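You operate a simulated robot arm through the tools that you are given. There is no shell and no other tool.

You run a simulated two-armed robot. Do the job below in one go: nothing can be reset, and whatever is moved stays where it is left.

TASK
Set the bench meter to steel and zero it on its test disc.
Fine: gel the probe, touch the disc before you press zero; stand the probe back in its holder. Set down upright: yellow probe.

Only the result counts: the job must be done as asked and must still hold three seconds after the hand-in. Knocking over, shifting, dropping, spilling or breaking anything else fails it.

THE ROBOT
Two 7-joint arms with fingered hands on one trunk that stands fixed in place. Base frame: the origin is at the foot of the trunk, x ahead of it, y to its left, z up; the work surface is at about z = 880. Lengths are in mm, angles in degrees, forces in N, time in s.
The left shoulder is at [44, 125, 1206], the right one opposite. With the tool pointing down near the work surface each hand reaches from about 460 to 840 mm from the base axis, measured 20 degrees to its own side. Payload 3.6 kg a hand.
The TCP of each hand is the grasp point between the finger pads, 34 mm short of the fingertips. In the tool frame z runs along the fingers and y along their closing line. The gripper opens to 116 mm; its body begins 40 mm behind the TCP. The gripper is a hand of 5 fingers: y runs from the thumb to the fingers, the wrist lies at [-16, -160, -164] in the tool frame, and closing takes about 1.5 s.
Orientation is that of the tool frame in the base frame, as a unit quaternion [x, y, z, w]. With the fingers straight down and the wrist toward the robot, the tool's x, y and z point along [0, 1, 0], [1, 0, 0] and [0, 0, -1] of the base frame.

THE INTERFACE
- The arms move only by the tool jog_arm. It takes "left_plan", "right_plan" or both (then of equal length, played together; a hand with none holds still); each is a list of rows, each a list of 6 numbers: the shift along the base's x, y, z in mm, then the turn, a rotation vector about the base's x, y, z in degrees. In form: [[x, y, z, rx, ry, rz], ...]. A call has 1 to 20 rows; each row shifts and turns the commanded pose from where the row before left it. "left_grip" and "right_grip" are, for a hand that has rows, the opening, from 0 (shut) to 1 (fully open), set as the call begins (left out, the last holds). Rows are played at 5 a second. More than 50 mm and 8.6 degrees between two rows, or a gripper value outside its range, and nothing of the call is played. Where a pose cannot be reached the arm comes as near as it can. A force on the tool above 40 N (or 10 N above the force at the start of the call, whichever is more), or a blocked arm, ends the call early, and 0.2 s more pass. The fingers move at their own pace (about 153 mm/s each) and stop on an object; they squeeze with about 21 N. The grip force told is the motor's: it shows also when the fingers shut on nothing. Time passes only in rows, and 0.2 s behind the last, so rows that do not move let the fingers close. The reply holds the time, the measured pose of the TCP, the force on the tool along the base axes, the opening and the grip force, in the units named above and with some noise, with the torque about the TCP (base axes, N m) and any sound that the robot's microphone picked up.
- Cameras (640 x 400 px; columns grow to the right, rows downward): "scene" is now at [117.9, 16, 1375]; the picture's right is [0.13, -0.99, 0.00], its down [-0.63, -0.09, -0.77] and it looks along [0.76, 0.10, -0.64] (base axes); focal length 214 px, centre (320, 200). "left" rides on the left gripper at [-69, -134, -110] in its tool frame; the picture's right is [-0.77, -0.19, 0.61], its down [0.59, -0.58, 0.57] and it looks along [0.25, 0.80, 0.55] (tool axes); focal length 256 px, centre (320, 200). "right" rides on the right gripper at [69, -134, -110] in its tool frame; the picture's right is [-0.77, 0.19, -0.61], its down [-0.59, -0.58, 0.57] and it looks along [-0.25, 0.80, 0.55] (tool axes); focal length 256 px, centre (320, 200). There is no depth. A picture from a camera that has moved, and an enlarged one, comes with that camera's place and axes in the base frame and with its lens. The place of the scene camera against the robot may be out by one fixed shift of up to 12 mm in any direction.
- get_image(camera): a new picture of that camera. No time passes.
- move_column(by): moves the trunk up (or, below 0, down) by that many mm; the arms and the scene camera ride with it, the base frame stays. It gives what a move gives, with no picture.
- curl_fingers(index, middle, ring, little, thumb_bend, thumb_turn, hand): sets how far each is bent, from 0 (flat) to 1 (curled in); at 0.3 the hand is open as for a grip, at 0.7 the pads meet at the TCP. One left out holds its place. A second passes; each finger stops where it meets its share of the squeeze, and holds until it gets a number again. A gripper value or a shape takes the hand back. It gives what a move gives, with no picture; readings hold the bend of each and the force on index, middle, ring, little, thumb and palm. thumb_turn goes from beside the hand (0) to across from the fingers (1), as for a grip.
- grasp_type(shape, hand): the hand has 5 fingers and takes this shape, open, in about a second: jaw (thumb against the fingers, like two jaws); tri (thumb and two fingers); tip (a fingertip pinch); poke (one finger out to press); point (the index stretched); flat (the hand flat); cup (the hand cupped); fist (a fist). The gripper value then closes the fingers along that shape, each until it touches; the sizes above hold for jaw. It gives what a move gives, with no picture.
- turn_head(pan, tilt): turns the head with the scene camera to pan (to the left, within 86 degrees either way) and tilt (down, from -29 to 69), counted from straight ahead of the robot (the tilt from the chest, where the trunk bows). It gives what a move gives.
- close_up(camera, box): a new picture of the part [left, top, right, bottom] of that camera's present view, enlarged. No time passes.
- job_done(): hands the job in; it is judged then, once.

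Nothing tells you positions but the pictures and the camera data. Unless the task says otherwise, let go and move clear before handing in.

The tools are called by a JSON object that holds its "name" and its "arguments". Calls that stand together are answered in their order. jog_arm: Moves the arms, as the interface text tells. Its arguments: {"type":"object","properties":{"left_plan":{"type":"array"},"left_grip":{"type":"number"},"right_plan":{"type":"array"},"right_grip":{"type":"number"}},"required":[]} The other tools are called the same way: move_column (by) moves the trunk up or down; grasp_type (shape, hand) gives the hand a shape; curl_fingers (index, middle, ring, little, thumb_bend, thumb_turn, hand) moves the fingers one by one; turn_head (pan, tilt) turns the head that bears the scene camera; get_image (camera) takes a picture; close_up (camera, box) takes an enlarged picture of a part of a camera's view; job_done () hands the job in.

At the start:

```text
time_s: 0.0
left_position: [500.0, 328.3, 1215.9]
left_orientation: [0.707, 0.707, 0.0, 0.001]
left_ft_force: [-0.6, 0.2, 0.3]
left_torque: [0.0, 0.0, 0.01]
left_gripper_width: 116.0
left_finger_force: 0.0
left_shape: jaw
left_bend: [0.3, 0.3, 0.3, 0.3, 0.3, 0.97]
left_finger forces: [0.0, 0.0, 0.0, 0.1, 0.0, 0.0]
right_position: [466.9, -192.0, 1268.3]
right_orientation: [0.707, 0.707, -0.001, 0.0]
right_ft_force: [-0.4, -0.2, -0.3]
right_torque: [0.02, -0.01, 0.03]
right_gripper_width: 115.9
right_finger_force: 0.0
right_shape: jaw
right_bend: [0.3, 0.3, 0.3, 0.3, 0.3, 0.97]
right_finger forces: [0.0, 0.0, 0.0, 0.1, 0.0, 0.1]
trunk travel left (down, up): [-400.0, 362.0]
head pan, tilt (commanded): [7.7, 39.8]
```

scene: 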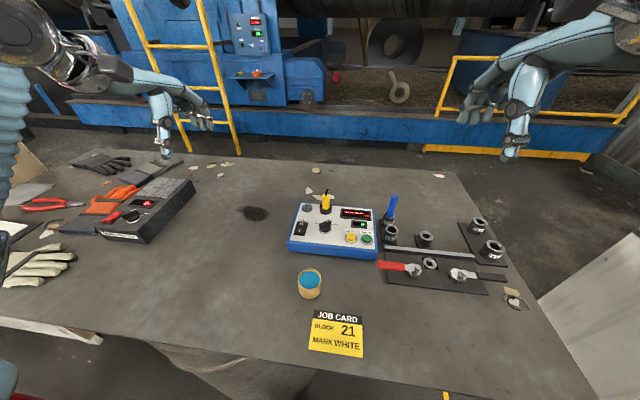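
right: 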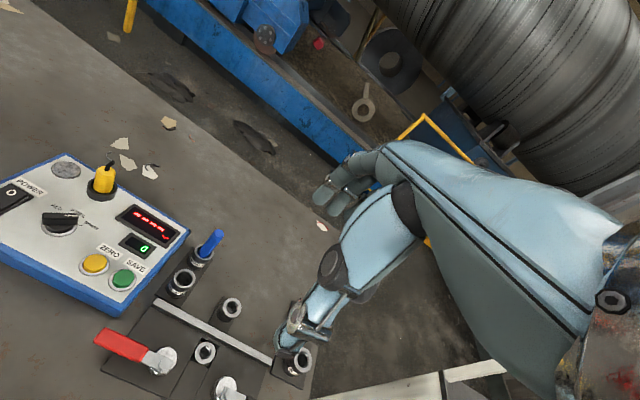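
left: 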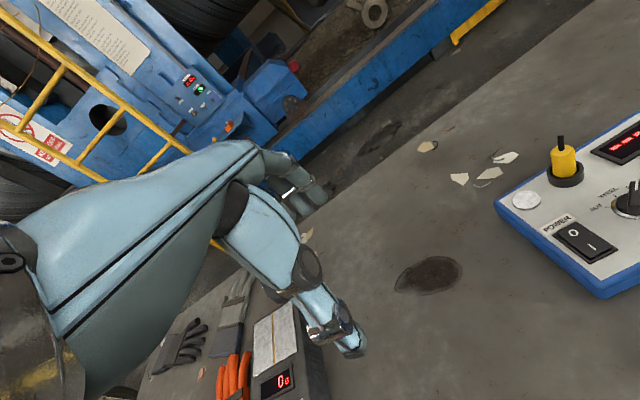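

I see a blue bench meter with a yellow probe in its holder, a dial, a zero and a save button, a power switch, and a gel pot in front of it. I'll take enlarged pictures first to place everything.

{"name": "close_up", "arguments": {"camera": "scene", "box": [270, 170, 410, 310]}}

{"name": "close_up", "arguments": {"camera": "right", "box": [0, 130, 240, 330]}}

{"name": "close_up", "arguments": {"camera": "left", "box": [480, 100, 640, 300]}}

```text
2.86 times, centred on (340, 240) of scene
camera zoom: at [117.9, 16.0, 1375.0], right [0.13, -0.99, 0.0], down [-0.63, -0.09, -0.77], along [0.76, 0.1, -0.64], focal length 613 px, centre (263, 86)
```

zoom: 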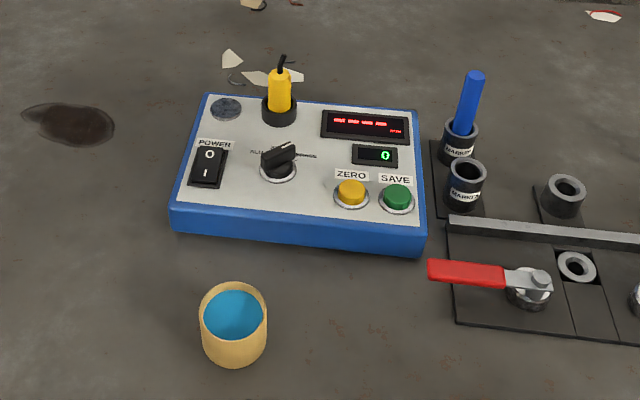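

```text
2.00 times, centred on (120, 230) of right
camera zoom: at [333.7, -122.4, 1377.7], right [0.19, -0.77, 0.61], down [-0.58, -0.59, -0.57], along [0.8, -0.25, -0.55], focal length 512 px, centre (720, 140)
```

zoom: 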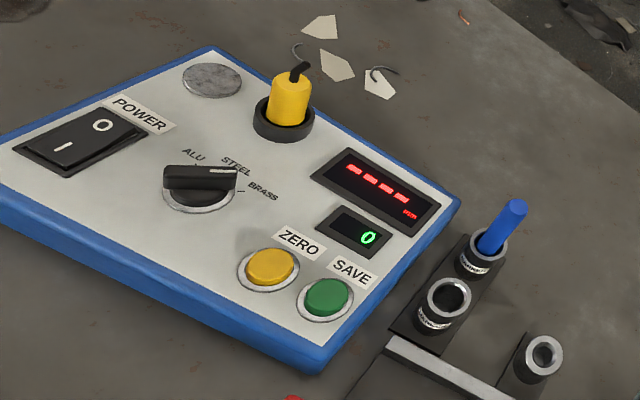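

```text
2.00 times, centred on (560, 200) of left
camera zoom: at [366.2, 259.5, 1325.8], right [-0.19, -0.77, -0.61], down [-0.58, 0.59, -0.57], along [0.8, 0.25, -0.55], focal length 512 px, centre (-160, 200)
```

zoom: 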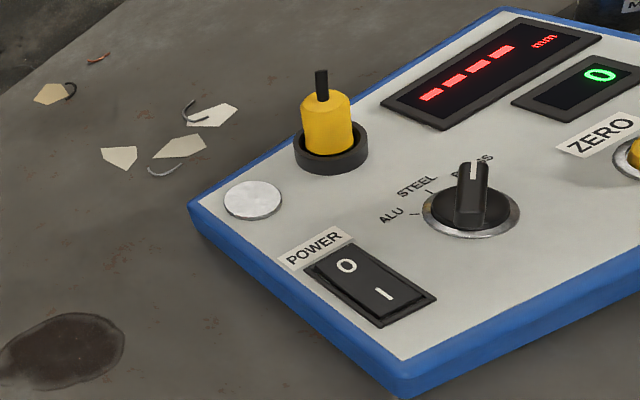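

The meter is lit. Its knob points to BRASS (45° clockwise of STEEL), the disc is at roughly [614,118,927], the probe at [612,59] and ZERO at [511,-20]. The gel pot is roughly at [376,67]. Next I'll look at the hands and the dial in more detail.

{"name": "close_up", "arguments": {"camera": "right", "box": [40, 190, 120, 240]}}

{"name": "close_up", "arguments": {"camera": "right", "box": [240, 100, 480, 370]}}

{"name": "close_up", "arguments": {"camera": "scene", "box": [290, 180, 390, 260]}}

{"name": "close_up", "arguments": {"camera": "scene", "box": [280, 250, 340, 310]}}

```text
8.00 times, centred on (80, 215) of right
camera zoom: at [333.7, -122.4, 1377.7], right [0.19, -0.77, 0.61], down [-0.58, -0.59, -0.57], along [0.8, -0.25, -0.55], focal length 2048 px, centre (2240, 80)
```

zoom: 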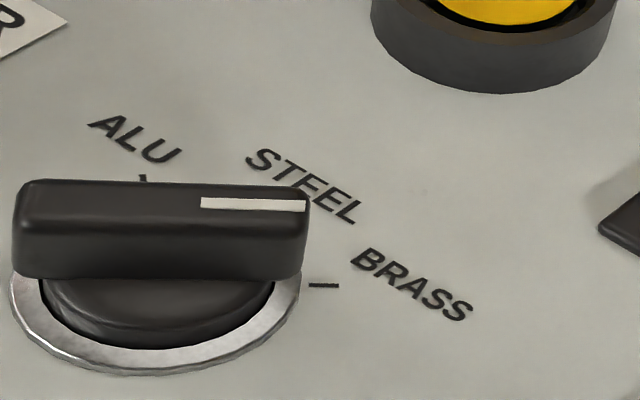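

```text
1.48 times, centred on (360, 235) of right
camera zoom: at [333.7, -122.4, 1377.7], right [0.19, -0.77, 0.61], down [-0.58, -0.59, -0.57], along [0.8, -0.25, -0.55], focal length 379 px, centre (261, 148)
```

zoom: 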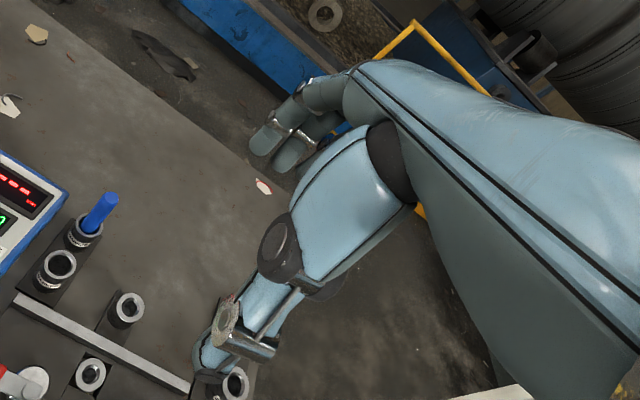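

```text
5.00 times, centred on (340, 220) of scene
camera zoom: at [117.9, 16.0, 1375.0], right [0.13, -0.99, 0.0], down [-0.63, -0.09, -0.77], along [0.76, 0.1, -0.64], focal length 1072 px, centre (220, 100)
```

zoom: 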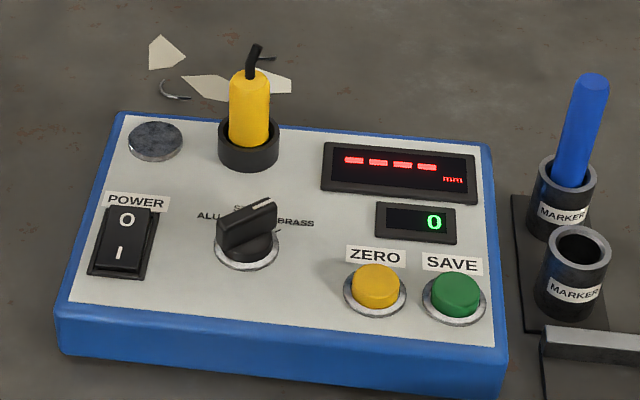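

```text
6.67 times, centred on (310, 280) of scene
camera zoom: at [117.9, 16.0, 1375.0], right [0.13, -0.99, 0.0], down [-0.63, -0.09, -0.77], along [0.76, 0.1, -0.64], focal length 1430 px, centre (387, -333)
```

zoom: 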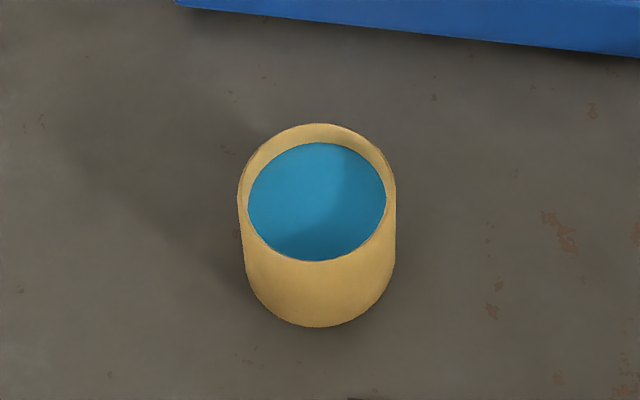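

The dial clearly points to BRASS. I'll try the fingertip pinch on the right hand in free air to see where the tips meet.

{"name": "grasp_type", "arguments": {"shape": "tip", "hand": "right"}}

{"name": "get_image", "arguments": {"camera": "right"}}

{"name": "jog_arm", "arguments": {"right_plan": [[0, 0, 0, 0, 0, 0], [0, 0, 0, 0, 0, 0], [0, 0, 0, 0, 0, 0], [0, 0, 0, 0, 0, 0], [0, 0, 0, 0, 0, 0], [0, 0, 0, 0, 0, 0], [0, 0, 0, 0, 0, 0], [0, 0, 0, 0, 0, 0]], "right_grip": 0}}

{"name": "get_image", "arguments": {"camera": "right"}}

```text
time_s: 0.9
left_position: [500.9, 329.2, 1216.0]
left_orientation: [0.707, 0.707, 0.0, 0.0]
left_ft_force: [0.3, -0.5, -0.6]
left_torque: [0.0, -0.01, 0.0]
left_gripper_width: 115.7
left_finger_force: 0.1
left_shape: jaw
left_bend: [0.3, 0.3, 0.3, 0.3, 0.3, 0.97]
left_finger forces: [0.0, 0.0, 0.1, 0.0, 0.0, 0.1]
right_position: [466.7, -191.7, 1268.2]
right_orientation: [0.707, 0.707, 0.0, 0.0]
right_ft_force: [-0.8, -1.0, 0.1]
right_torque: [0.02, 0.01, -0.05]
right_gripper_width: 115.6
right_finger_force: 0.1
right_shape: tip
right_bend: [0.29, 0.96, 0.98, 0.98, 0.3, 0.97]
right_finger forces: [0.0, 0.0, 0.1, 0.0, 0.0, 0.0]
trunk travel left (down, up): [-400.0, 362.0]
head pan, tilt (commanded): [7.7, 39.8]
```

```text
taken
camera right: at [333.7, -122.5, 1377.7], right [0.19, -0.77, 0.61], down [-0.58, -0.59, -0.57], along [0.8, -0.25, -0.55], focal length 256 px, centre (320, 200)
```

right: 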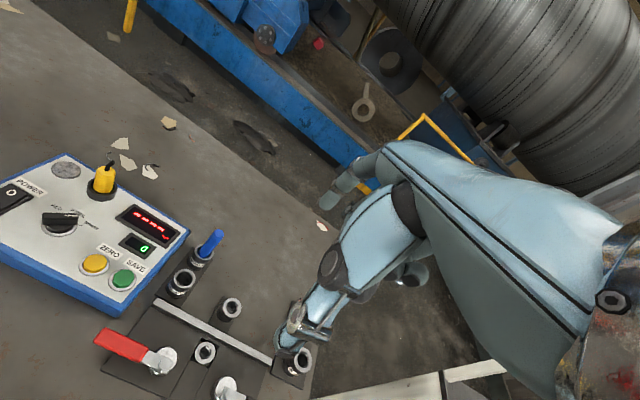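

```text
time_s: 2.7
left_position: [500.4, 328.0, 1214.7]
left_orientation: [0.707, 0.707, 0.0, 0.0]
left_ft_force: [-0.1, -0.8, -0.5]
left_torque: [0.0, 0.0, 0.01]
left_gripper_width: 115.9
left_finger_force: 0.0
left_shape: jaw
left_bend: [0.3, 0.3, 0.3, 0.3, 0.3, 0.97]
left_finger forces: [0.0, 0.0, 0.1, 0.0, 0.0, 0.0]
right_position: [466.0, -190.3, 1267.4]
right_orientation: [0.707, 0.707, 0.0, 0.0]
right_ft_force: [-0.1, -0.2, 0.6]
right_torque: [-0.04, -0.01, 0.0]
right_gripper_width: 0.0
right_finger_force: 0.0
right_shape: tip
right_bend: [0.66, 0.97, 0.98, 0.98, 0.7, 1.0]
right_finger forces: [0.1, 0.0, 0.0, 0.0, 0.0, 0.0]
trunk travel left (down, up): [-400.0, 362.0]
head pan, tilt (commanded): [7.7, 39.8]
```

```text
taken
camera right: at [333.7, -122.4, 1377.7], right [0.19, -0.77, 0.61], down [-0.58, -0.59, -0.57], along [0.8, -0.25, -0.55], focal length 256 px, centre (320, 200)
```

right: 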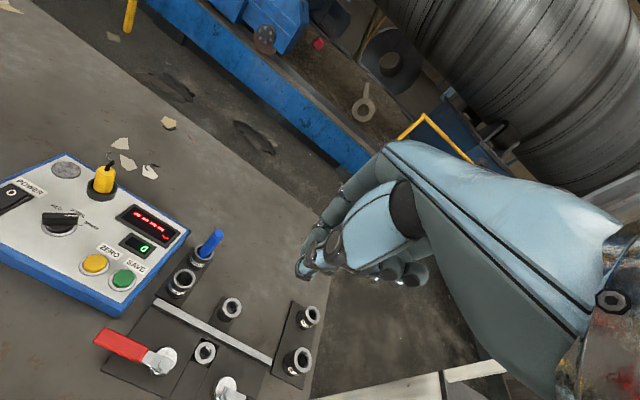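

{"name": "close_up", "arguments": {"camera": "right", "box": [270, 170, 430, 300]}}

{"name": "close_up", "arguments": {"camera": "scene", "box": [420, 0, 640, 180]}}

```text
3.08 times, centred on (350, 235) of right
camera zoom: at [333.7, -122.4, 1377.7], right [0.19, -0.77, 0.61], down [-0.58, -0.59, -0.57], along [0.8, -0.25, -0.55], focal length 788 px, centre (228, 92)
```

zoom: 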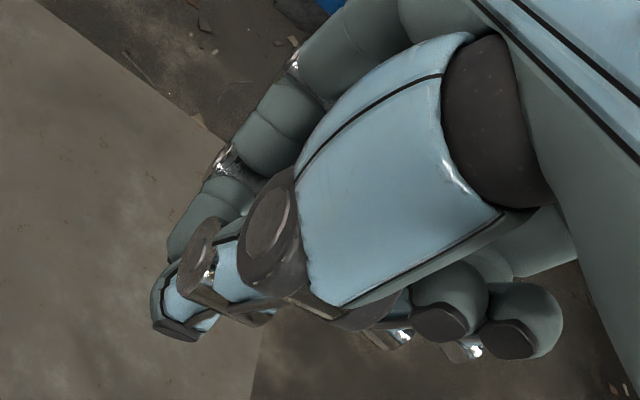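

```text
2.22 times, centred on (530, 90) of scene
camera zoom: at [117.9, 16.0, 1375.0], right [0.13, -0.99, 0.0], down [-0.63, -0.09, -0.77], along [0.76, 0.1, -0.64], focal length 477 px, centre (-147, 444)
```

zoom: 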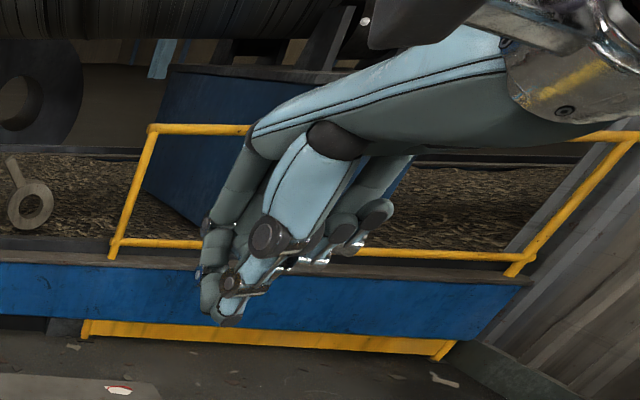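

The pinch closes about 30 mm beyond the TCP, with the other fingers tucked away. I'll open it again and bring the right hand above the knob, turned 45° so the fingers close across the bar.

{"name": "jog_arm", "arguments": {"right_plan": [[8.6, 30.2, -26, 0, 0, 5.6], [8.6, 30.2, -26, 0, 0, 5.6], [8.6, 30.2, -26, 0, 0, 5.6], [8.6, 30.2, -26, 0, 0, 5.6], [8.6, 30.2, -26, 0, 0, 5.6], [8.6, 30.2, -26, 0, 0, 5.6], [8.6, 30.2, -26, 0, 0, 5.6], [8.6, 30.2, -26, 0, 0, 5.6], [0, 0, 0, 0, 0, 0], [0, 0, 0, 0, 0, 0]], "right_grip": 0.5}}

{"name": "get_image", "arguments": {"camera": "right"}}

{"name": "get_image", "arguments": {"camera": "scene"}}

```text
time_s: 4.9
left_position: [501.8, 328.4, 1215.4]
left_orientation: [0.706, 0.708, 0.0, 0.001]
left_ft_force: [0.2, -0.7, 0.1]
left_torque: [0.03, 0.01, 0.01]
left_gripper_width: 115.9
left_finger_force: 0.1
left_shape: jaw
left_bend: [0.3, 0.3, 0.3, 0.3, 0.3, 0.97]
left_finger forces: [0.0, 0.0, 0.1, 0.0, 0.0, 0.1]
right_position: [536.5, 49.9, 1060.1]
right_orientation: [0.384, 0.923, 0.0, 0.0]
right_ft_force: [-0.3, 0.2, -0.1]
right_torque: [0.01, 0.0, -0.01]
right_gripper_width: 58.1
right_finger_force: 0.1
right_shape: tip
right_bend: [0.41, 0.96, 0.98, 0.98, 0.64, 1.0]
right_finger forces: [0.1, 0.0, 0.1, 0.0, 0.1, 0.1]
trunk travel left (down, up): [-400.0, 362.0]
head pan, tilt (commanded): [7.7, 39.8]
```

```text
taken
camera right: at [392.0, 5.0, 1170.8], right [0.68, -0.41, 0.61], down [0.01, -0.83, -0.56], along [0.74, 0.39, -0.55], focal length 256 px, centre (320, 200)
```

right: 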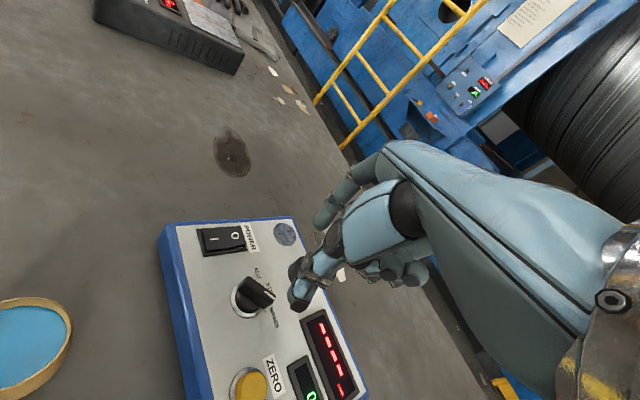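

```text
taken
camera scene: at [118.1, 16.5, 1375.0], right [0.13, -0.99, 0.0], down [-0.63, -0.09, -0.77], along [0.76, 0.1, -0.64], focal length 214 px, centre (320, 200)
```

scene: 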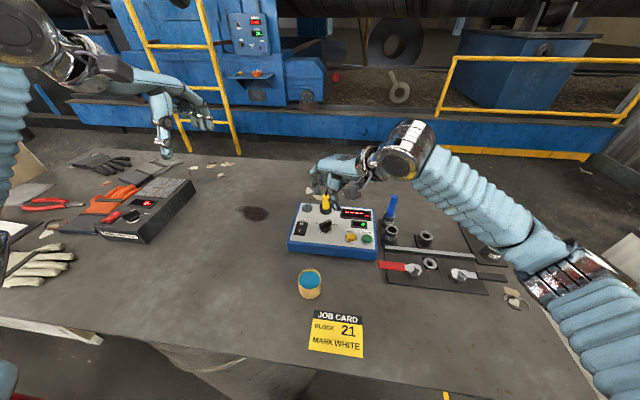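

{"name": "close_up", "arguments": {"camera": "right", "box": [200, 220, 360, 320]}}

{"name": "close_up", "arguments": {"camera": "right", "box": [0, 250, 160, 400]}}

{"name": "close_up", "arguments": {"camera": "scene", "box": [290, 130, 410, 260]}}

```text
4.00 times, centred on (280, 270) of right
camera zoom: at [392.0, 5.0, 1170.8], right [0.68, -0.41, 0.61], down [0.01, -0.83, -0.56], along [0.74, 0.39, -0.55], focal length 1024 px, centre (480, -80)
```

zoom: 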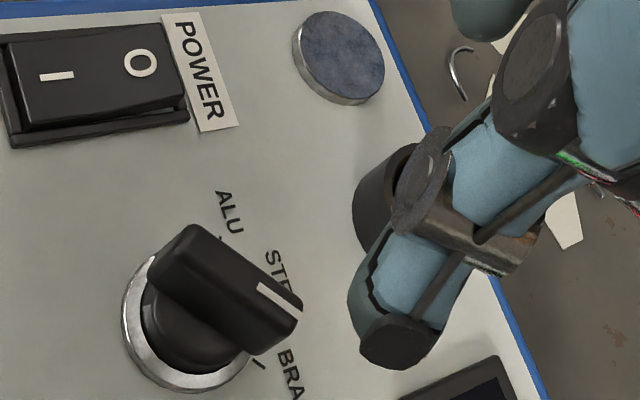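

```text
2.67 times, centred on (80, 325) of right
camera zoom: at [392.0, 5.0, 1170.8], right [0.68, -0.41, 0.61], down [0.01, -0.83, -0.56], along [0.74, 0.39, -0.55], focal length 683 px, centre (960, -133)
```

zoom: 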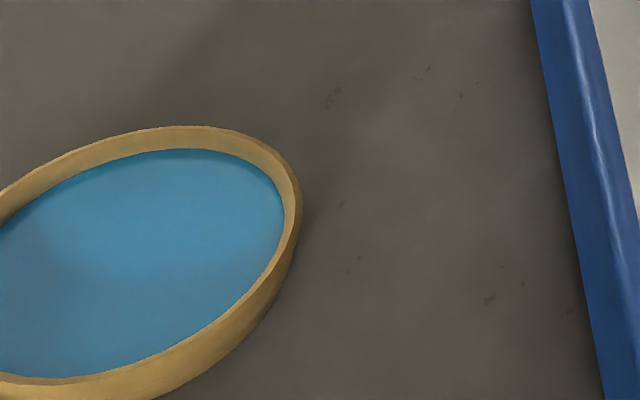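

```text
3.08 times, centred on (350, 195) of scene
camera zoom: at [118.1, 16.5, 1375.0], right [0.13, -0.99, 0.0], down [-0.63, -0.09, -0.77], along [0.76, 0.1, -0.64], focal length 660 px, centre (228, 215)
```

zoom: 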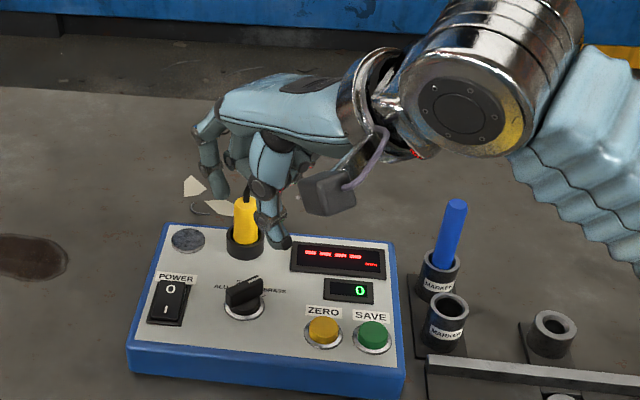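

Knob centre is at about [534,51], and its bar at -47° is only about 75 mm from the probe. So I'll take the probe out first with the left hand, which leaves the knob clear for the right hand. Right hand backs off while the left comes in over the probe.

{"name": "jog_arm", "arguments": {"right_plan": [[-11, -37, 10, 0, 0, 0], [-11, -37, 10, 0, 0, 0], [-11, -37, 10, 0, 0, 0], [-11, -37, 10, 0, 0, 0], [-11, -37, 10, 0, 0, 0], [-11, -37, 10, 0, 0, 0], [0, 0, 0, 0, 0, 0], [0, 0, 0, 0, 0, 0], [0, 0, 0, 0, 0, 0], [0, 0, 0, 0, 0, 0], [0, 0, 0, 0, 0, 0]], "left_plan": [[0, 0, 0, 0, 0, -7.5], [11, -27, -12, 0, 0, -7.5], [11, -27, -12, 0, 0, -7.5], [11, -27, -12, 0, 0, -7.5], [11, -27, -12, 0, 0, -7.5], [11, -27, -12, 0, 0, -7.5], [11, -27, -12, 0, 0, -7.5], [11, -27, -12, 0, 0, -7.5], [11, -27, -12, 0, 0, -7.5], [11, -27, -12, 0, 0, -7.5], [11, -26, -12, 0, 0, 0]], "left_grip": 0.8}}

{"name": "get_image", "arguments": {"camera": "left"}}

{"name": "get_image", "arguments": {"camera": "scene"}}

{"name": "get_image", "arguments": {"camera": "right"}}

```text
time_s: 7.3
left_position: [609.5, 57.5, 1094.7]
left_orientation: [0.992, 0.129, -0.001, -0.001]
left_ft_force: [0.7, 0.7, 0.3]
left_torque: [-0.04, 0.01, 0.01]
left_gripper_width: 93.3
left_finger_force: 0.0
left_shape: jaw
left_bend: [0.33, 0.34, 0.46, 0.45, 0.5, 0.98]
left_finger forces: [0.0, 0.1, 0.0, 0.0, 0.1, 0.0]
right_position: [467.4, -174.2, 1118.2]
right_orientation: [0.384, 0.923, -0.001, 0.0]
right_ft_force: [0.5, -0.9, -0.3]
right_torque: [0.03, -0.01, -0.02]
right_gripper_width: 57.8
right_finger_force: 0.0
right_shape: tip
right_bend: [0.41, 0.96, 0.98, 0.98, 0.64, 1.0]
right_finger forces: [0.1, 0.1, 0.1, 0.0, 0.0, 0.0]
trunk travel left (down, up): [-400.0, 362.0]
head pan, tilt (commanded): [7.7, 39.8]
```

```text
taken
camera left: at [509.1, 169.9, 1204.9], right [-0.79, -0.02, -0.61], down [0.42, 0.71, -0.56], along [0.44, -0.7, -0.55], focal length 256 px, centre (320, 200)
```

left: 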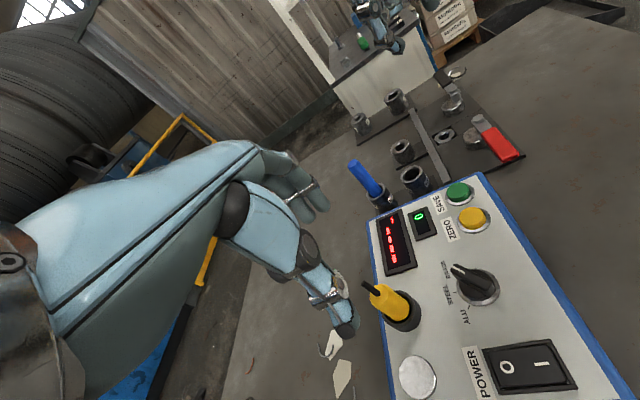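

```text
taken
camera scene: at [118.3, 14.8, 1375.0], right [0.13, -0.99, 0.0], down [-0.63, -0.09, -0.77], along [0.76, 0.1, -0.64], focal length 214 px, centre (320, 200)
```

scene: 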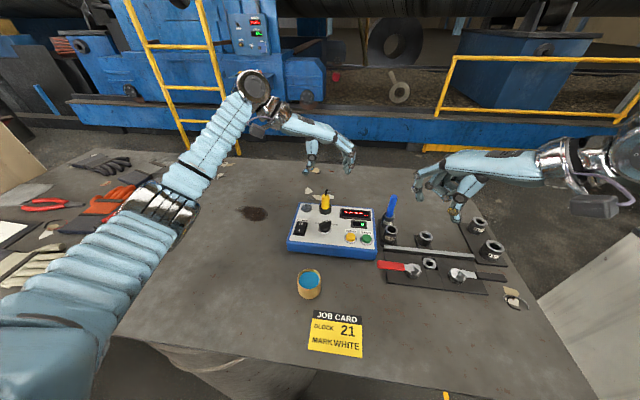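

```text
taken
camera right: at [325.7, -220.1, 1228.8], right [0.67, -0.41, 0.61], down [0.01, -0.82, -0.57], along [0.74, 0.39, -0.55], focal length 256 px, centre (320, 200)
```

right: 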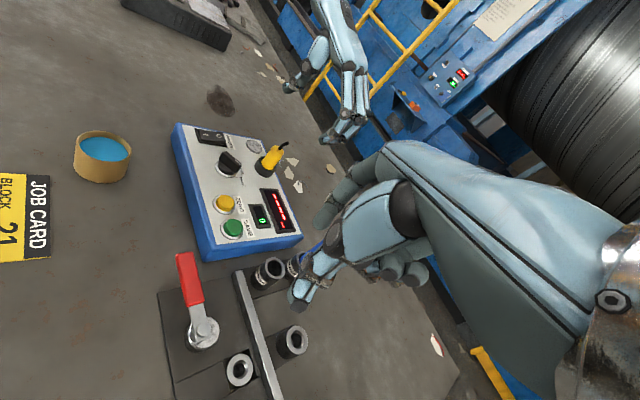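

{"name": "close_up", "arguments": {"camera": "left", "box": [300, 180, 520, 400]}}

{"name": "close_up", "arguments": {"camera": "scene", "box": [270, 110, 390, 260]}}

{"name": "close_up", "arguments": {"camera": "right", "box": [50, 100, 310, 260]}}

```text
1.82 times, centred on (410, 290) of left
camera zoom: at [509.1, 169.9, 1204.9], right [-0.79, -0.02, -0.61], down [0.42, 0.71, -0.56], along [0.44, -0.7, -0.55], focal length 465 px, centre (156, 36)
```

zoom: 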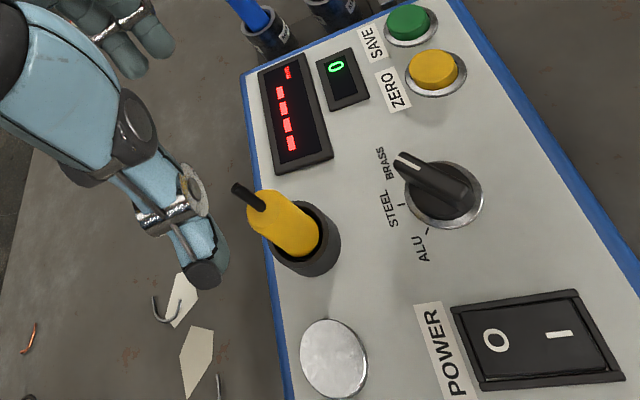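

```text
2.67 times, centred on (330, 185) of scene
camera zoom: at [118.3, 14.8, 1375.0], right [0.13, -0.99, 0.0], down [-0.63, -0.09, -0.77], along [0.76, 0.1, -0.64], focal length 572 px, centre (293, 240)
```

zoom: 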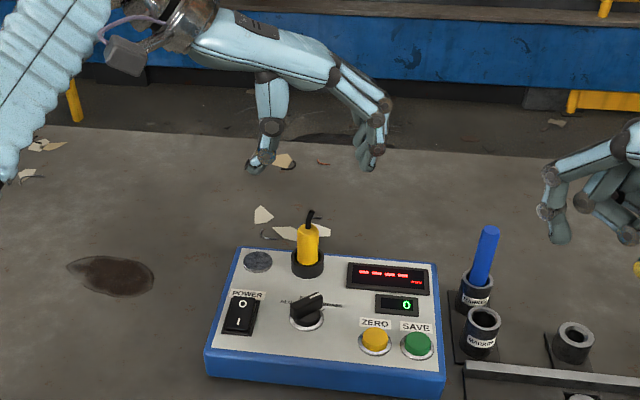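

```text
2.46 times, centred on (180, 180) of right
camera zoom: at [325.7, -220.1, 1228.8], right [0.67, -0.41, 0.61], down [0.01, -0.82, -0.57], along [0.74, 0.39, -0.55], focal length 630 px, centre (665, 249)
```

zoom: 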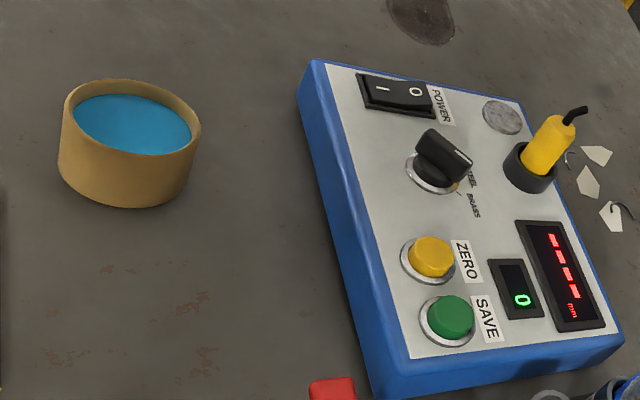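

The probe stands at about [612,59] with its yellow body topping out near z=982. I'll lower the left hand around it, keeping the fingertips just above the holder ring.

{"name": "jog_arm", "arguments": {"left_plan": [[2, 0.5, -28, 0, 0, 0], [0, 0, -28, 0, 0, 0], [0, 0, -25, 0, 0, 0], [0, 0, -15, 0, 0, 0], [0, 0, -12, 0, 0, 0], [0, 0, 0, 0, 0, 0]]}}

{"name": "get_image", "arguments": {"camera": "left"}}

{"name": "close_up", "arguments": {"camera": "right", "box": [200, 40, 400, 200]}}

{"name": "close_up", "arguments": {"camera": "scene", "box": [270, 140, 390, 240]}}

```text
time_s: 8.7
left_position: [611.7, 59.5, 987.0]
left_orientation: [0.992, 0.13, 0.0, 0.0]
left_ft_force: [0.0, 0.7, 0.0]
left_torque: [-0.02, -0.03, -0.01]
left_gripper_width: 93.3
left_finger_force: 0.1
left_shape: jaw
left_bend: [0.33, 0.34, 0.46, 0.45, 0.5, 0.98]
left_finger forces: [0.1, 0.0, 0.1, 0.0, 0.1, 0.0]
right_position: [467.8, -173.5, 1119.6]
right_orientation: [0.385, 0.923, 0.0, 0.0]
right_ft_force: [-0.5, 0.3, 0.0]
right_torque: [-0.01, 0.02, -0.01]
right_gripper_width: 57.9
right_finger_force: 0.0
right_shape: tip
right_bend: [0.41, 0.96, 0.98, 0.98, 0.64, 1.0]
right_finger forces: [0.0, 0.0, 0.0, 0.0, 0.1, 0.1]
trunk travel left (down, up): [-400.0, 362.0]
head pan, tilt (commanded): [7.7, 39.8]
```

```text
taken
camera left: at [510.2, 171.3, 1096.7], right [-0.79, -0.02, -0.61], down [0.42, 0.71, -0.57], along [0.44, -0.7, -0.55], focal length 256 px, centre (320, 200)
```

left: 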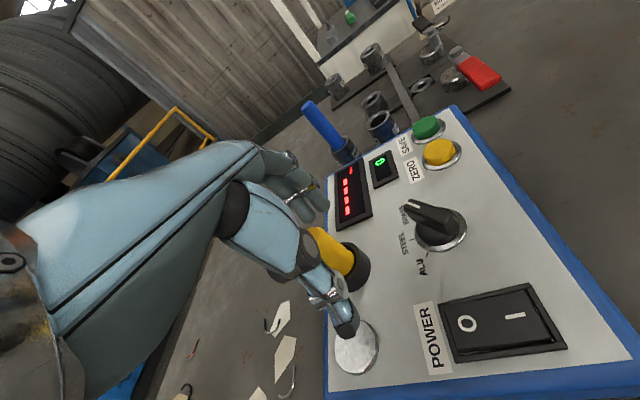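

```text
2.50 times, centred on (300, 120) of right
camera zoom: at [325.4, -219.2, 1229.1], right [0.67, -0.41, 0.61], down [0.01, -0.82, -0.57], along [0.74, 0.39, -0.55], focal length 640 px, centre (370, 400)
```

zoom: 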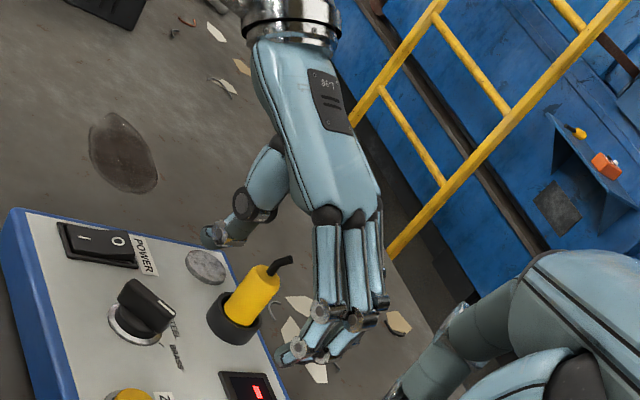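

```text
4.00 times, centred on (330, 190) of scene
camera zoom: at [117.9, 15.7, 1375.1], right [0.13, -0.99, 0.0], down [-0.63, -0.09, -0.77], along [0.76, 0.1, -0.64], focal length 858 px, centre (280, 240)
```

zoom: 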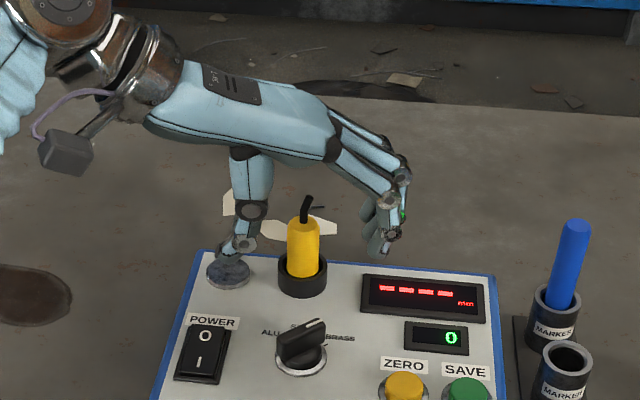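

The hand straddles the probe properly. I'll drop 5 mm more and close on the yellow body.

{"name": "jog_arm", "arguments": {"left_plan": [[0, 0, -5, 0, 0, 0], [0, 0, 0, 0, 0, 0]]}}

{"name": "jog_arm", "arguments": {"left_plan": [[0, 0, 0, 0, 0, 0], [0, 0, 0, 0, 0, 0], [0, 0, 0, 0, 0, 0], [0, 0, 0, 0, 0, 0], [0, 0, 0, 0, 0, 0], [0, 0, 0, 0, 0, 0], [0, 0, 0, 0, 0, 0], [0, 0, 0, 0, 0, 0], [0, 0, 0, 0, 0, 0], [0, 0, 0, 0, 0, 0]], "left_grip": 0}}

{"name": "get_image", "arguments": {"camera": "left"}}

{"name": "close_up", "arguments": {"camera": "right", "box": [200, 40, 400, 200]}}

{"name": "close_up", "arguments": {"camera": "scene", "box": [270, 140, 390, 240]}}

```text
time_s: 9.3
left_position: [612.1, 60.1, 981.1]
left_orientation: [0.991, 0.13, 0.0, 0.001]
left_ft_force: [0.2, -1.0, -0.6]
left_torque: [0.01, 0.0, -0.03]
left_gripper_width: 92.8
left_finger_force: 0.1
left_shape: jaw
left_bend: [0.33, 0.34, 0.46, 0.45, 0.5, 0.98]
left_finger forces: [0.0, 0.0, 0.0, 0.0, 0.1, 0.0]
right_position: [467.9, -173.6, 1118.6]
right_orientation: [0.385, 0.923, 0.0, 0.0]
right_ft_force: [0.5, 0.5, -0.5]
right_torque: [0.03, -0.02, -0.01]
right_gripper_width: 58.2
right_finger_force: 0.1
right_shape: tip
right_bend: [0.41, 0.96, 0.98, 0.98, 0.64, 1.0]
right_finger forces: [0.1, 0.0, 0.1, 0.0, 0.1, 0.0]
trunk travel left (down, up): [-400.0, 362.0]
head pan, tilt (commanded): [7.7, 39.8]
```

```text
time_s: 11.5
left_position: [611.7, 60.6, 982.0]
left_orientation: [0.991, 0.13, 0.0, 0.0]
left_ft_force: [-0.5, -0.2, -0.2]
left_torque: [0.0, 0.02, -0.01]
left_gripper_width: 19.2
left_finger_force: 21.1
left_shape: jaw
left_bend: [0.61, 0.62, 0.7, 0.7, 0.7, 1.0]
left_finger forces: [9.8, 6.3, 0.1, 0.0, 16.1, 0.0]
right_position: [468.7, -174.4, 1117.2]
right_orientation: [0.384, 0.923, 0.0, 0.001]
right_ft_force: [0.1, 0.8, 0.0]
right_torque: [0.0, 0.03, 0.02]
right_gripper_width: 58.0
right_finger_force: 0.1
right_shape: tip
right_bend: [0.41, 0.96, 0.98, 0.98, 0.64, 1.0]
right_finger forces: [0.0, 0.1, 0.0, 0.0, 0.0, 0.0]
trunk travel left (down, up): [-400.0, 362.0]
head pan, tilt (commanded): [7.7, 39.8]
```

```text
taken
camera left: at [510.4, 171.4, 1091.6], right [-0.79, -0.02, -0.61], down [0.42, 0.71, -0.57], along [0.44, -0.7, -0.55], focal length 256 px, centre (320, 200)
```

left: 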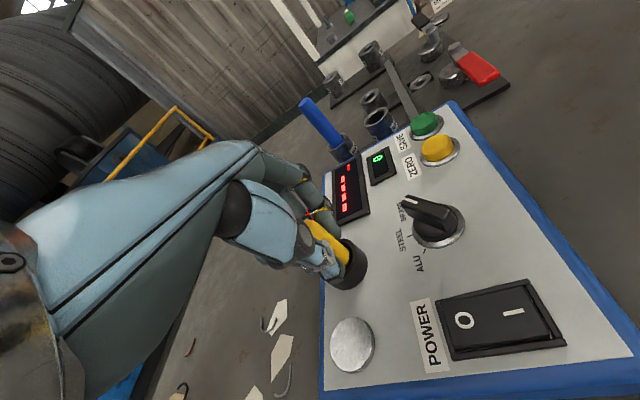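

```text
2.50 times, centred on (300, 120) of right
camera zoom: at [325.6, -219.2, 1229.0], right [0.67, -0.41, 0.61], down [0.01, -0.82, -0.57], along [0.74, 0.39, -0.55], focal length 640 px, centre (370, 400)
```

zoom: 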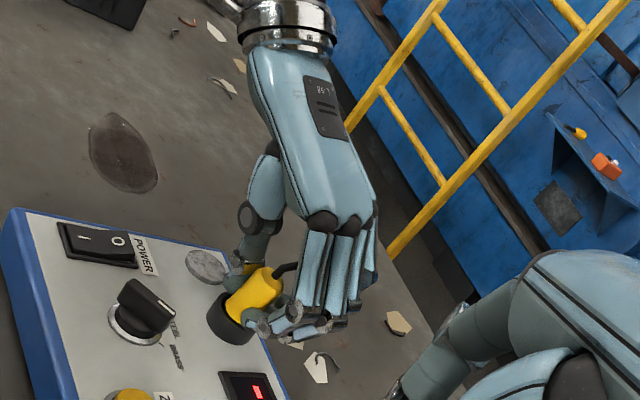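

```text
4.00 times, centred on (330, 190) of scene
camera zoom: at [118.0, 15.7, 1375.0], right [0.13, -0.99, 0.0], down [-0.63, -0.09, -0.77], along [0.76, 0.1, -0.64], focal length 858 px, centre (280, 240)
```

zoom: 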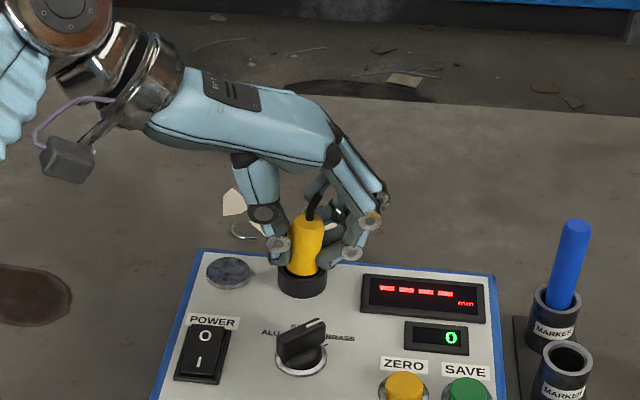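

{"name": "close_up", "arguments": {"camera": "left", "box": [250, 170, 410, 300]}}

{"name": "close_up", "arguments": {"camera": "right", "box": [260, 110, 360, 190]}}

{"name": "close_up", "arguments": {"camera": "scene", "box": [300, 170, 370, 220]}}

```text
3.08 times, centred on (330, 235) of left
camera zoom: at [510.4, 171.4, 1091.6], right [-0.79, -0.02, -0.61], down [0.42, 0.71, -0.57], along [0.44, -0.7, -0.55], focal length 788 px, centre (289, 92)
```

zoom: 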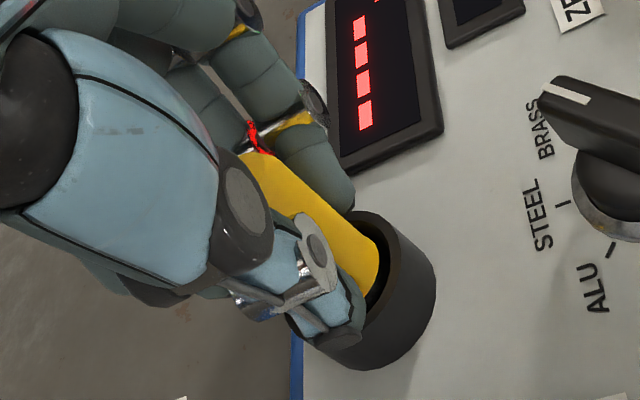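

```text
5.00 times, centred on (310, 150) of right
camera zoom: at [325.6, -219.2, 1229.0], right [0.67, -0.41, 0.61], down [0.01, -0.82, -0.57], along [0.74, 0.39, -0.55], focal length 1280 px, centre (370, 450)
```

zoom: 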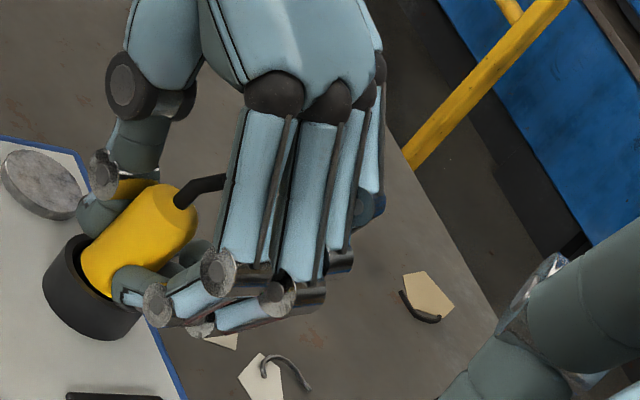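

```text
8.00 times, centred on (335, 195) of scene
camera zoom: at [118.0, 15.7, 1375.0], right [0.13, -0.99, 0.0], down [-0.63, -0.09, -0.77], along [0.76, 0.1, -0.64], focal length 1716 px, centre (200, 240)
```

zoom: 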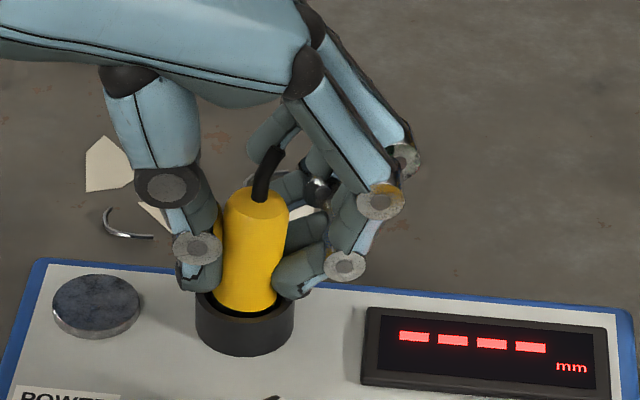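

Index, middle and thumb hold the probe evenly (9.8 and 6.3 N against 16 N). I'll lift it straight up out of the holder and look at how it hangs.

{"name": "jog_arm", "arguments": {"left_plan": [[0, 0, 5, 0, 0, 0], [0, 0, 10, 0, 0, 0], [0, 0, 15, 0, 0, 0], [0, 0, 20, 0, 0, 0], [0, 0, 25, 0, 0, 0], [0, 0, 25, 0, 0, 0], [0, 0, 0, 0, 0, 0]]}}

{"name": "get_image", "arguments": {"camera": "left"}}

{"name": "close_up", "arguments": {"camera": "right", "box": [240, 60, 400, 200]}}

{"name": "close_up", "arguments": {"camera": "scene", "box": [270, 110, 390, 230]}}

```text
time_s: 13.1
left_position: [612.9, 59.3, 1081.9]
left_orientation: [0.991, 0.131, 0.0, 0.001]
left_ft_force: [-0.2, 0.3, -0.6]
left_torque: [0.05, -0.01, -0.01]
left_gripper_width: 18.9
left_finger_force: 21.3
left_shape: jaw
left_bend: [0.61, 0.62, 0.7, 0.7, 0.7, 1.0]
left_finger forces: [9.8, 6.3, 0.0, 0.0, 16.1, 0.1]
right_position: [468.2, -173.6, 1117.9]
right_orientation: [0.383, 0.924, 0.0, 0.0]
right_ft_force: [0.4, -0.1, 0.2]
right_torque: [-0.02, 0.02, -0.02]
right_gripper_width: 57.9
right_finger_force: 0.1
right_shape: tip
right_bend: [0.41, 0.96, 0.98, 0.98, 0.64, 1.0]
right_finger forces: [0.0, 0.0, 0.0, 0.0, 0.0, 0.0]
trunk travel left (down, up): [-400.0, 362.0]
head pan, tilt (commanded): [7.7, 39.8]
```

```text
taken
camera left: at [511.8, 170.9, 1191.6], right [-0.79, -0.02, -0.61], down [0.42, 0.71, -0.57], along [0.44, -0.7, -0.55], focal length 256 px, centre (320, 200)
```

left: 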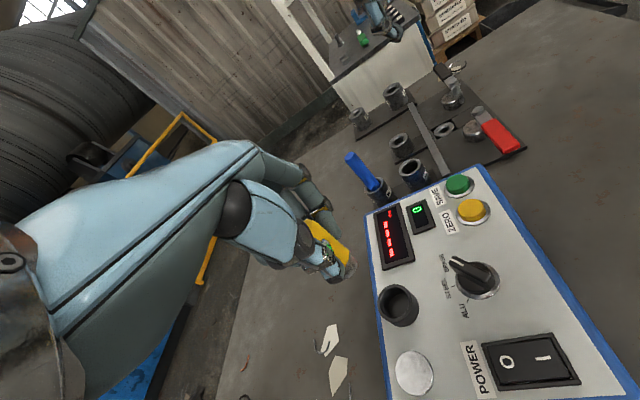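

```text
2.86 times, centred on (320, 130) of right
camera zoom: at [325.7, -219.1, 1229.0], right [0.68, -0.41, 0.61], down [0.01, -0.82, -0.57], along [0.74, 0.39, -0.55], focal length 731 px, centre (320, 400)
```

zoom: 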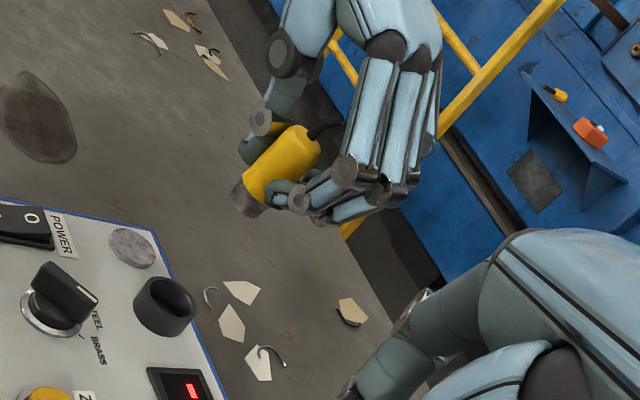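

```text
3.33 times, centred on (330, 170) of scene
camera zoom: at [118.2, 15.8, 1375.0], right [0.13, -0.99, 0.0], down [-0.63, -0.09, -0.77], along [0.76, 0.1, -0.64], focal length 715 px, centre (287, 300)
```

zoom: 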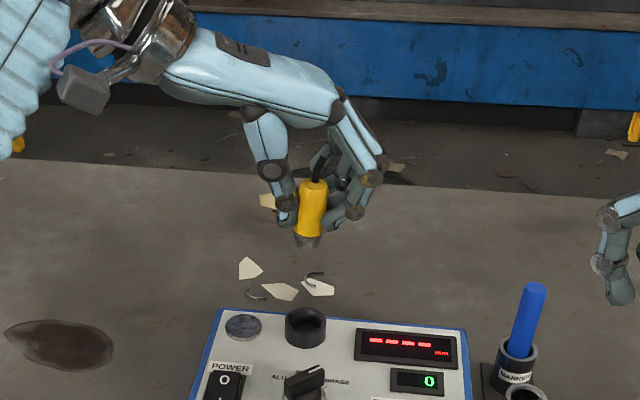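

{"name": "close_up", "arguments": {"camera": "left", "box": [280, 190, 400, 290]}}

{"name": "close_up", "arguments": {"camera": "right", "box": [280, 90, 350, 150]}}

{"name": "close_up", "arguments": {"camera": "scene", "box": [310, 140, 360, 190]}}

```text
4.00 times, centred on (340, 240) of left
camera zoom: at [511.8, 170.9, 1191.6], right [-0.79, -0.02, -0.61], down [0.42, 0.71, -0.57], along [0.44, -0.7, -0.55], focal length 1024 px, centre (240, 40)
```

zoom: 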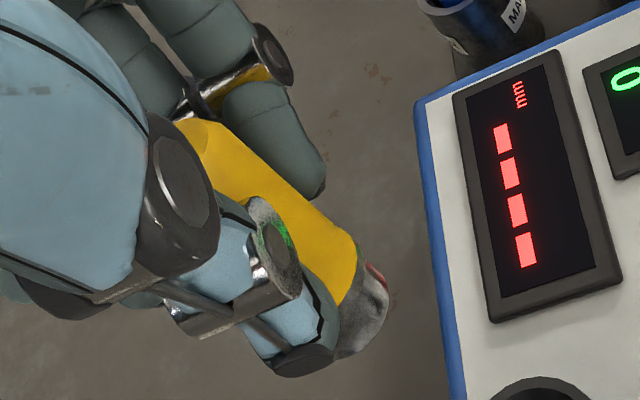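

```text
6.67 times, centred on (315, 120) of right
camera zoom: at [325.7, -219.1, 1229.0], right [0.68, -0.41, 0.61], down [0.01, -0.82, -0.57], along [0.74, 0.39, -0.55], focal length 1707 px, centre (353, 733)
```

zoom: 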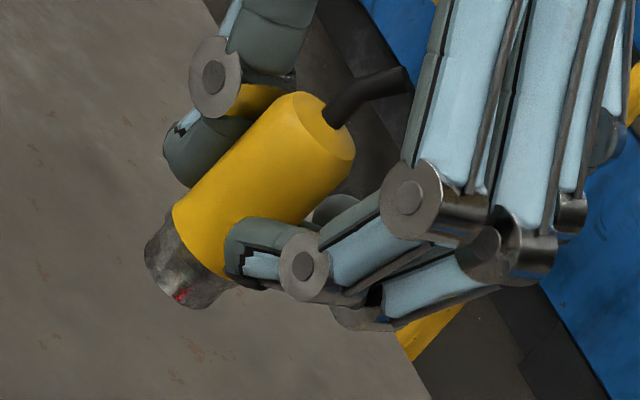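

```text
8.00 times, centred on (335, 165) of scene
camera zoom: at [118.2, 15.8, 1375.0], right [0.13, -0.99, 0.0], down [-0.63, -0.09, -0.77], along [0.76, 0.1, -0.64], focal length 1716 px, centre (200, 480)
```

zoom: 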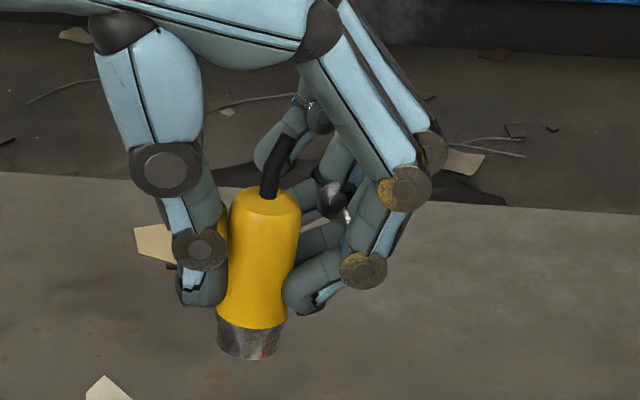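

The probe hangs securely, tilted about 5°, with its tip about 53 mm below the TCP. I'll park the left hand with it off to the left and bring the right-hand pinch over the knob.

{"name": "jog_arm", "arguments": {"left_plan": [[0, 0, 20, 0, 0, 0], [-8, 36, 8, 0, 0, 0], [-8, 36, 0, 0, 0, 0], [-8, 36, 0, 0, 0, 0], [-8, 36, 0, 0, 0, 0], [-8, 36, 0, 0, 0, 0], [0, 0, 0, 0, 0, 0], [0, 0, 0, 0, 0, 0], [0, 0, 0, 0, 0, 0]], "right_plan": [[0, 0, 0, 0, 0, 0], [0, 0, 0, 0, 0, 0], [11, 37.5, -11, 0, 0, 0], [11, 37.5, -11, 0, 0, 0], [11, 37.5, -11, 0, 0, 0], [11, 37.5, -11, 0, 0, 0], [11, 37.5, -11, 0, 0, 0], [11, 37.5, -11, 0, 0, 0], [0, 0, 0, 0, 0, 0]]}}

{"name": "get_image", "arguments": {"camera": "left"}}

{"name": "close_up", "arguments": {"camera": "right", "box": [180, 180, 420, 330]}}

{"name": "close_up", "arguments": {"camera": "scene", "box": [270, 130, 390, 250]}}

```text
time_s: 15.1
left_position: [573.1, 238.5, 1111.8]
left_orientation: [0.992, 0.13, 0.0, -0.001]
left_ft_force: [0.0, -0.7, -1.0]
left_torque: [0.01, 0.02, 0.01]
left_gripper_width: 18.9
left_finger_force: 20.8
left_shape: jaw
left_bend: [0.61, 0.62, 0.7, 0.7, 0.7, 1.0]
left_finger forces: [9.7, 6.5, 0.0, 0.1, 16.1, 0.0]
right_position: [534.8, 51.5, 1054.6]
right_orientation: [0.384, 0.923, 0.0, 0.0]
right_ft_force: [-0.2, 0.2, -0.5]
right_torque: [0.0, -0.01, 0.0]
right_gripper_width: 57.8
right_finger_force: 0.1
right_shape: tip
right_bend: [0.41, 0.96, 0.98, 0.98, 0.64, 1.0]
right_finger forces: [0.0, 0.0, 0.0, 0.0, 0.0, 0.0]
trunk travel left (down, up): [-400.0, 362.0]
head pan, tilt (commanded): [7.7, 39.8]
```

```text
taken
camera left: at [471.2, 349.3, 1221.6], right [-0.79, -0.02, -0.61], down [0.42, 0.71, -0.57], along [0.44, -0.7, -0.55], focal length 256 px, centre (320, 200)
```

left: 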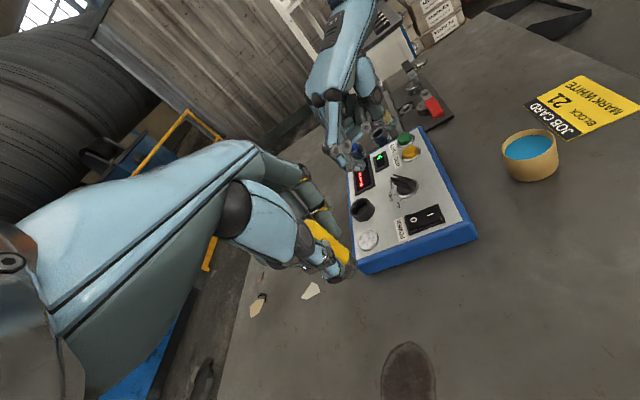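

```text
2.67 times, centred on (300, 255) of right
camera zoom: at [391.9, 6.4, 1164.2], right [0.67, -0.41, 0.61], down [0.01, -0.82, -0.57], along [0.74, 0.38, -0.55], focal length 683 px, centre (373, 53)
```

zoom: 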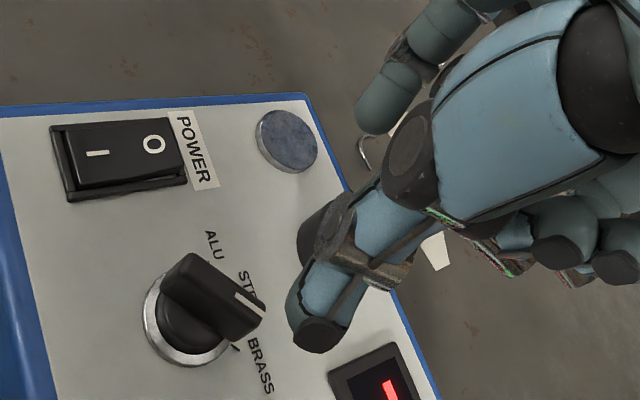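

```text
3.33 times, centred on (330, 190) of scene
camera zoom: at [117.7, 15.1, 1375.1], right [0.13, -0.99, 0.0], down [-0.63, -0.09, -0.77], along [0.76, 0.1, -0.64], focal length 715 px, centre (287, 233)
```

zoom: 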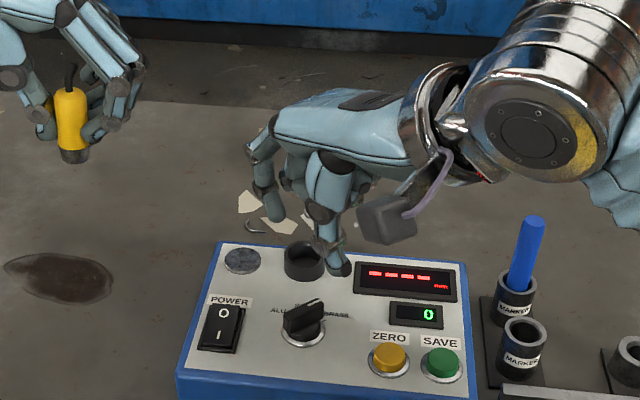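

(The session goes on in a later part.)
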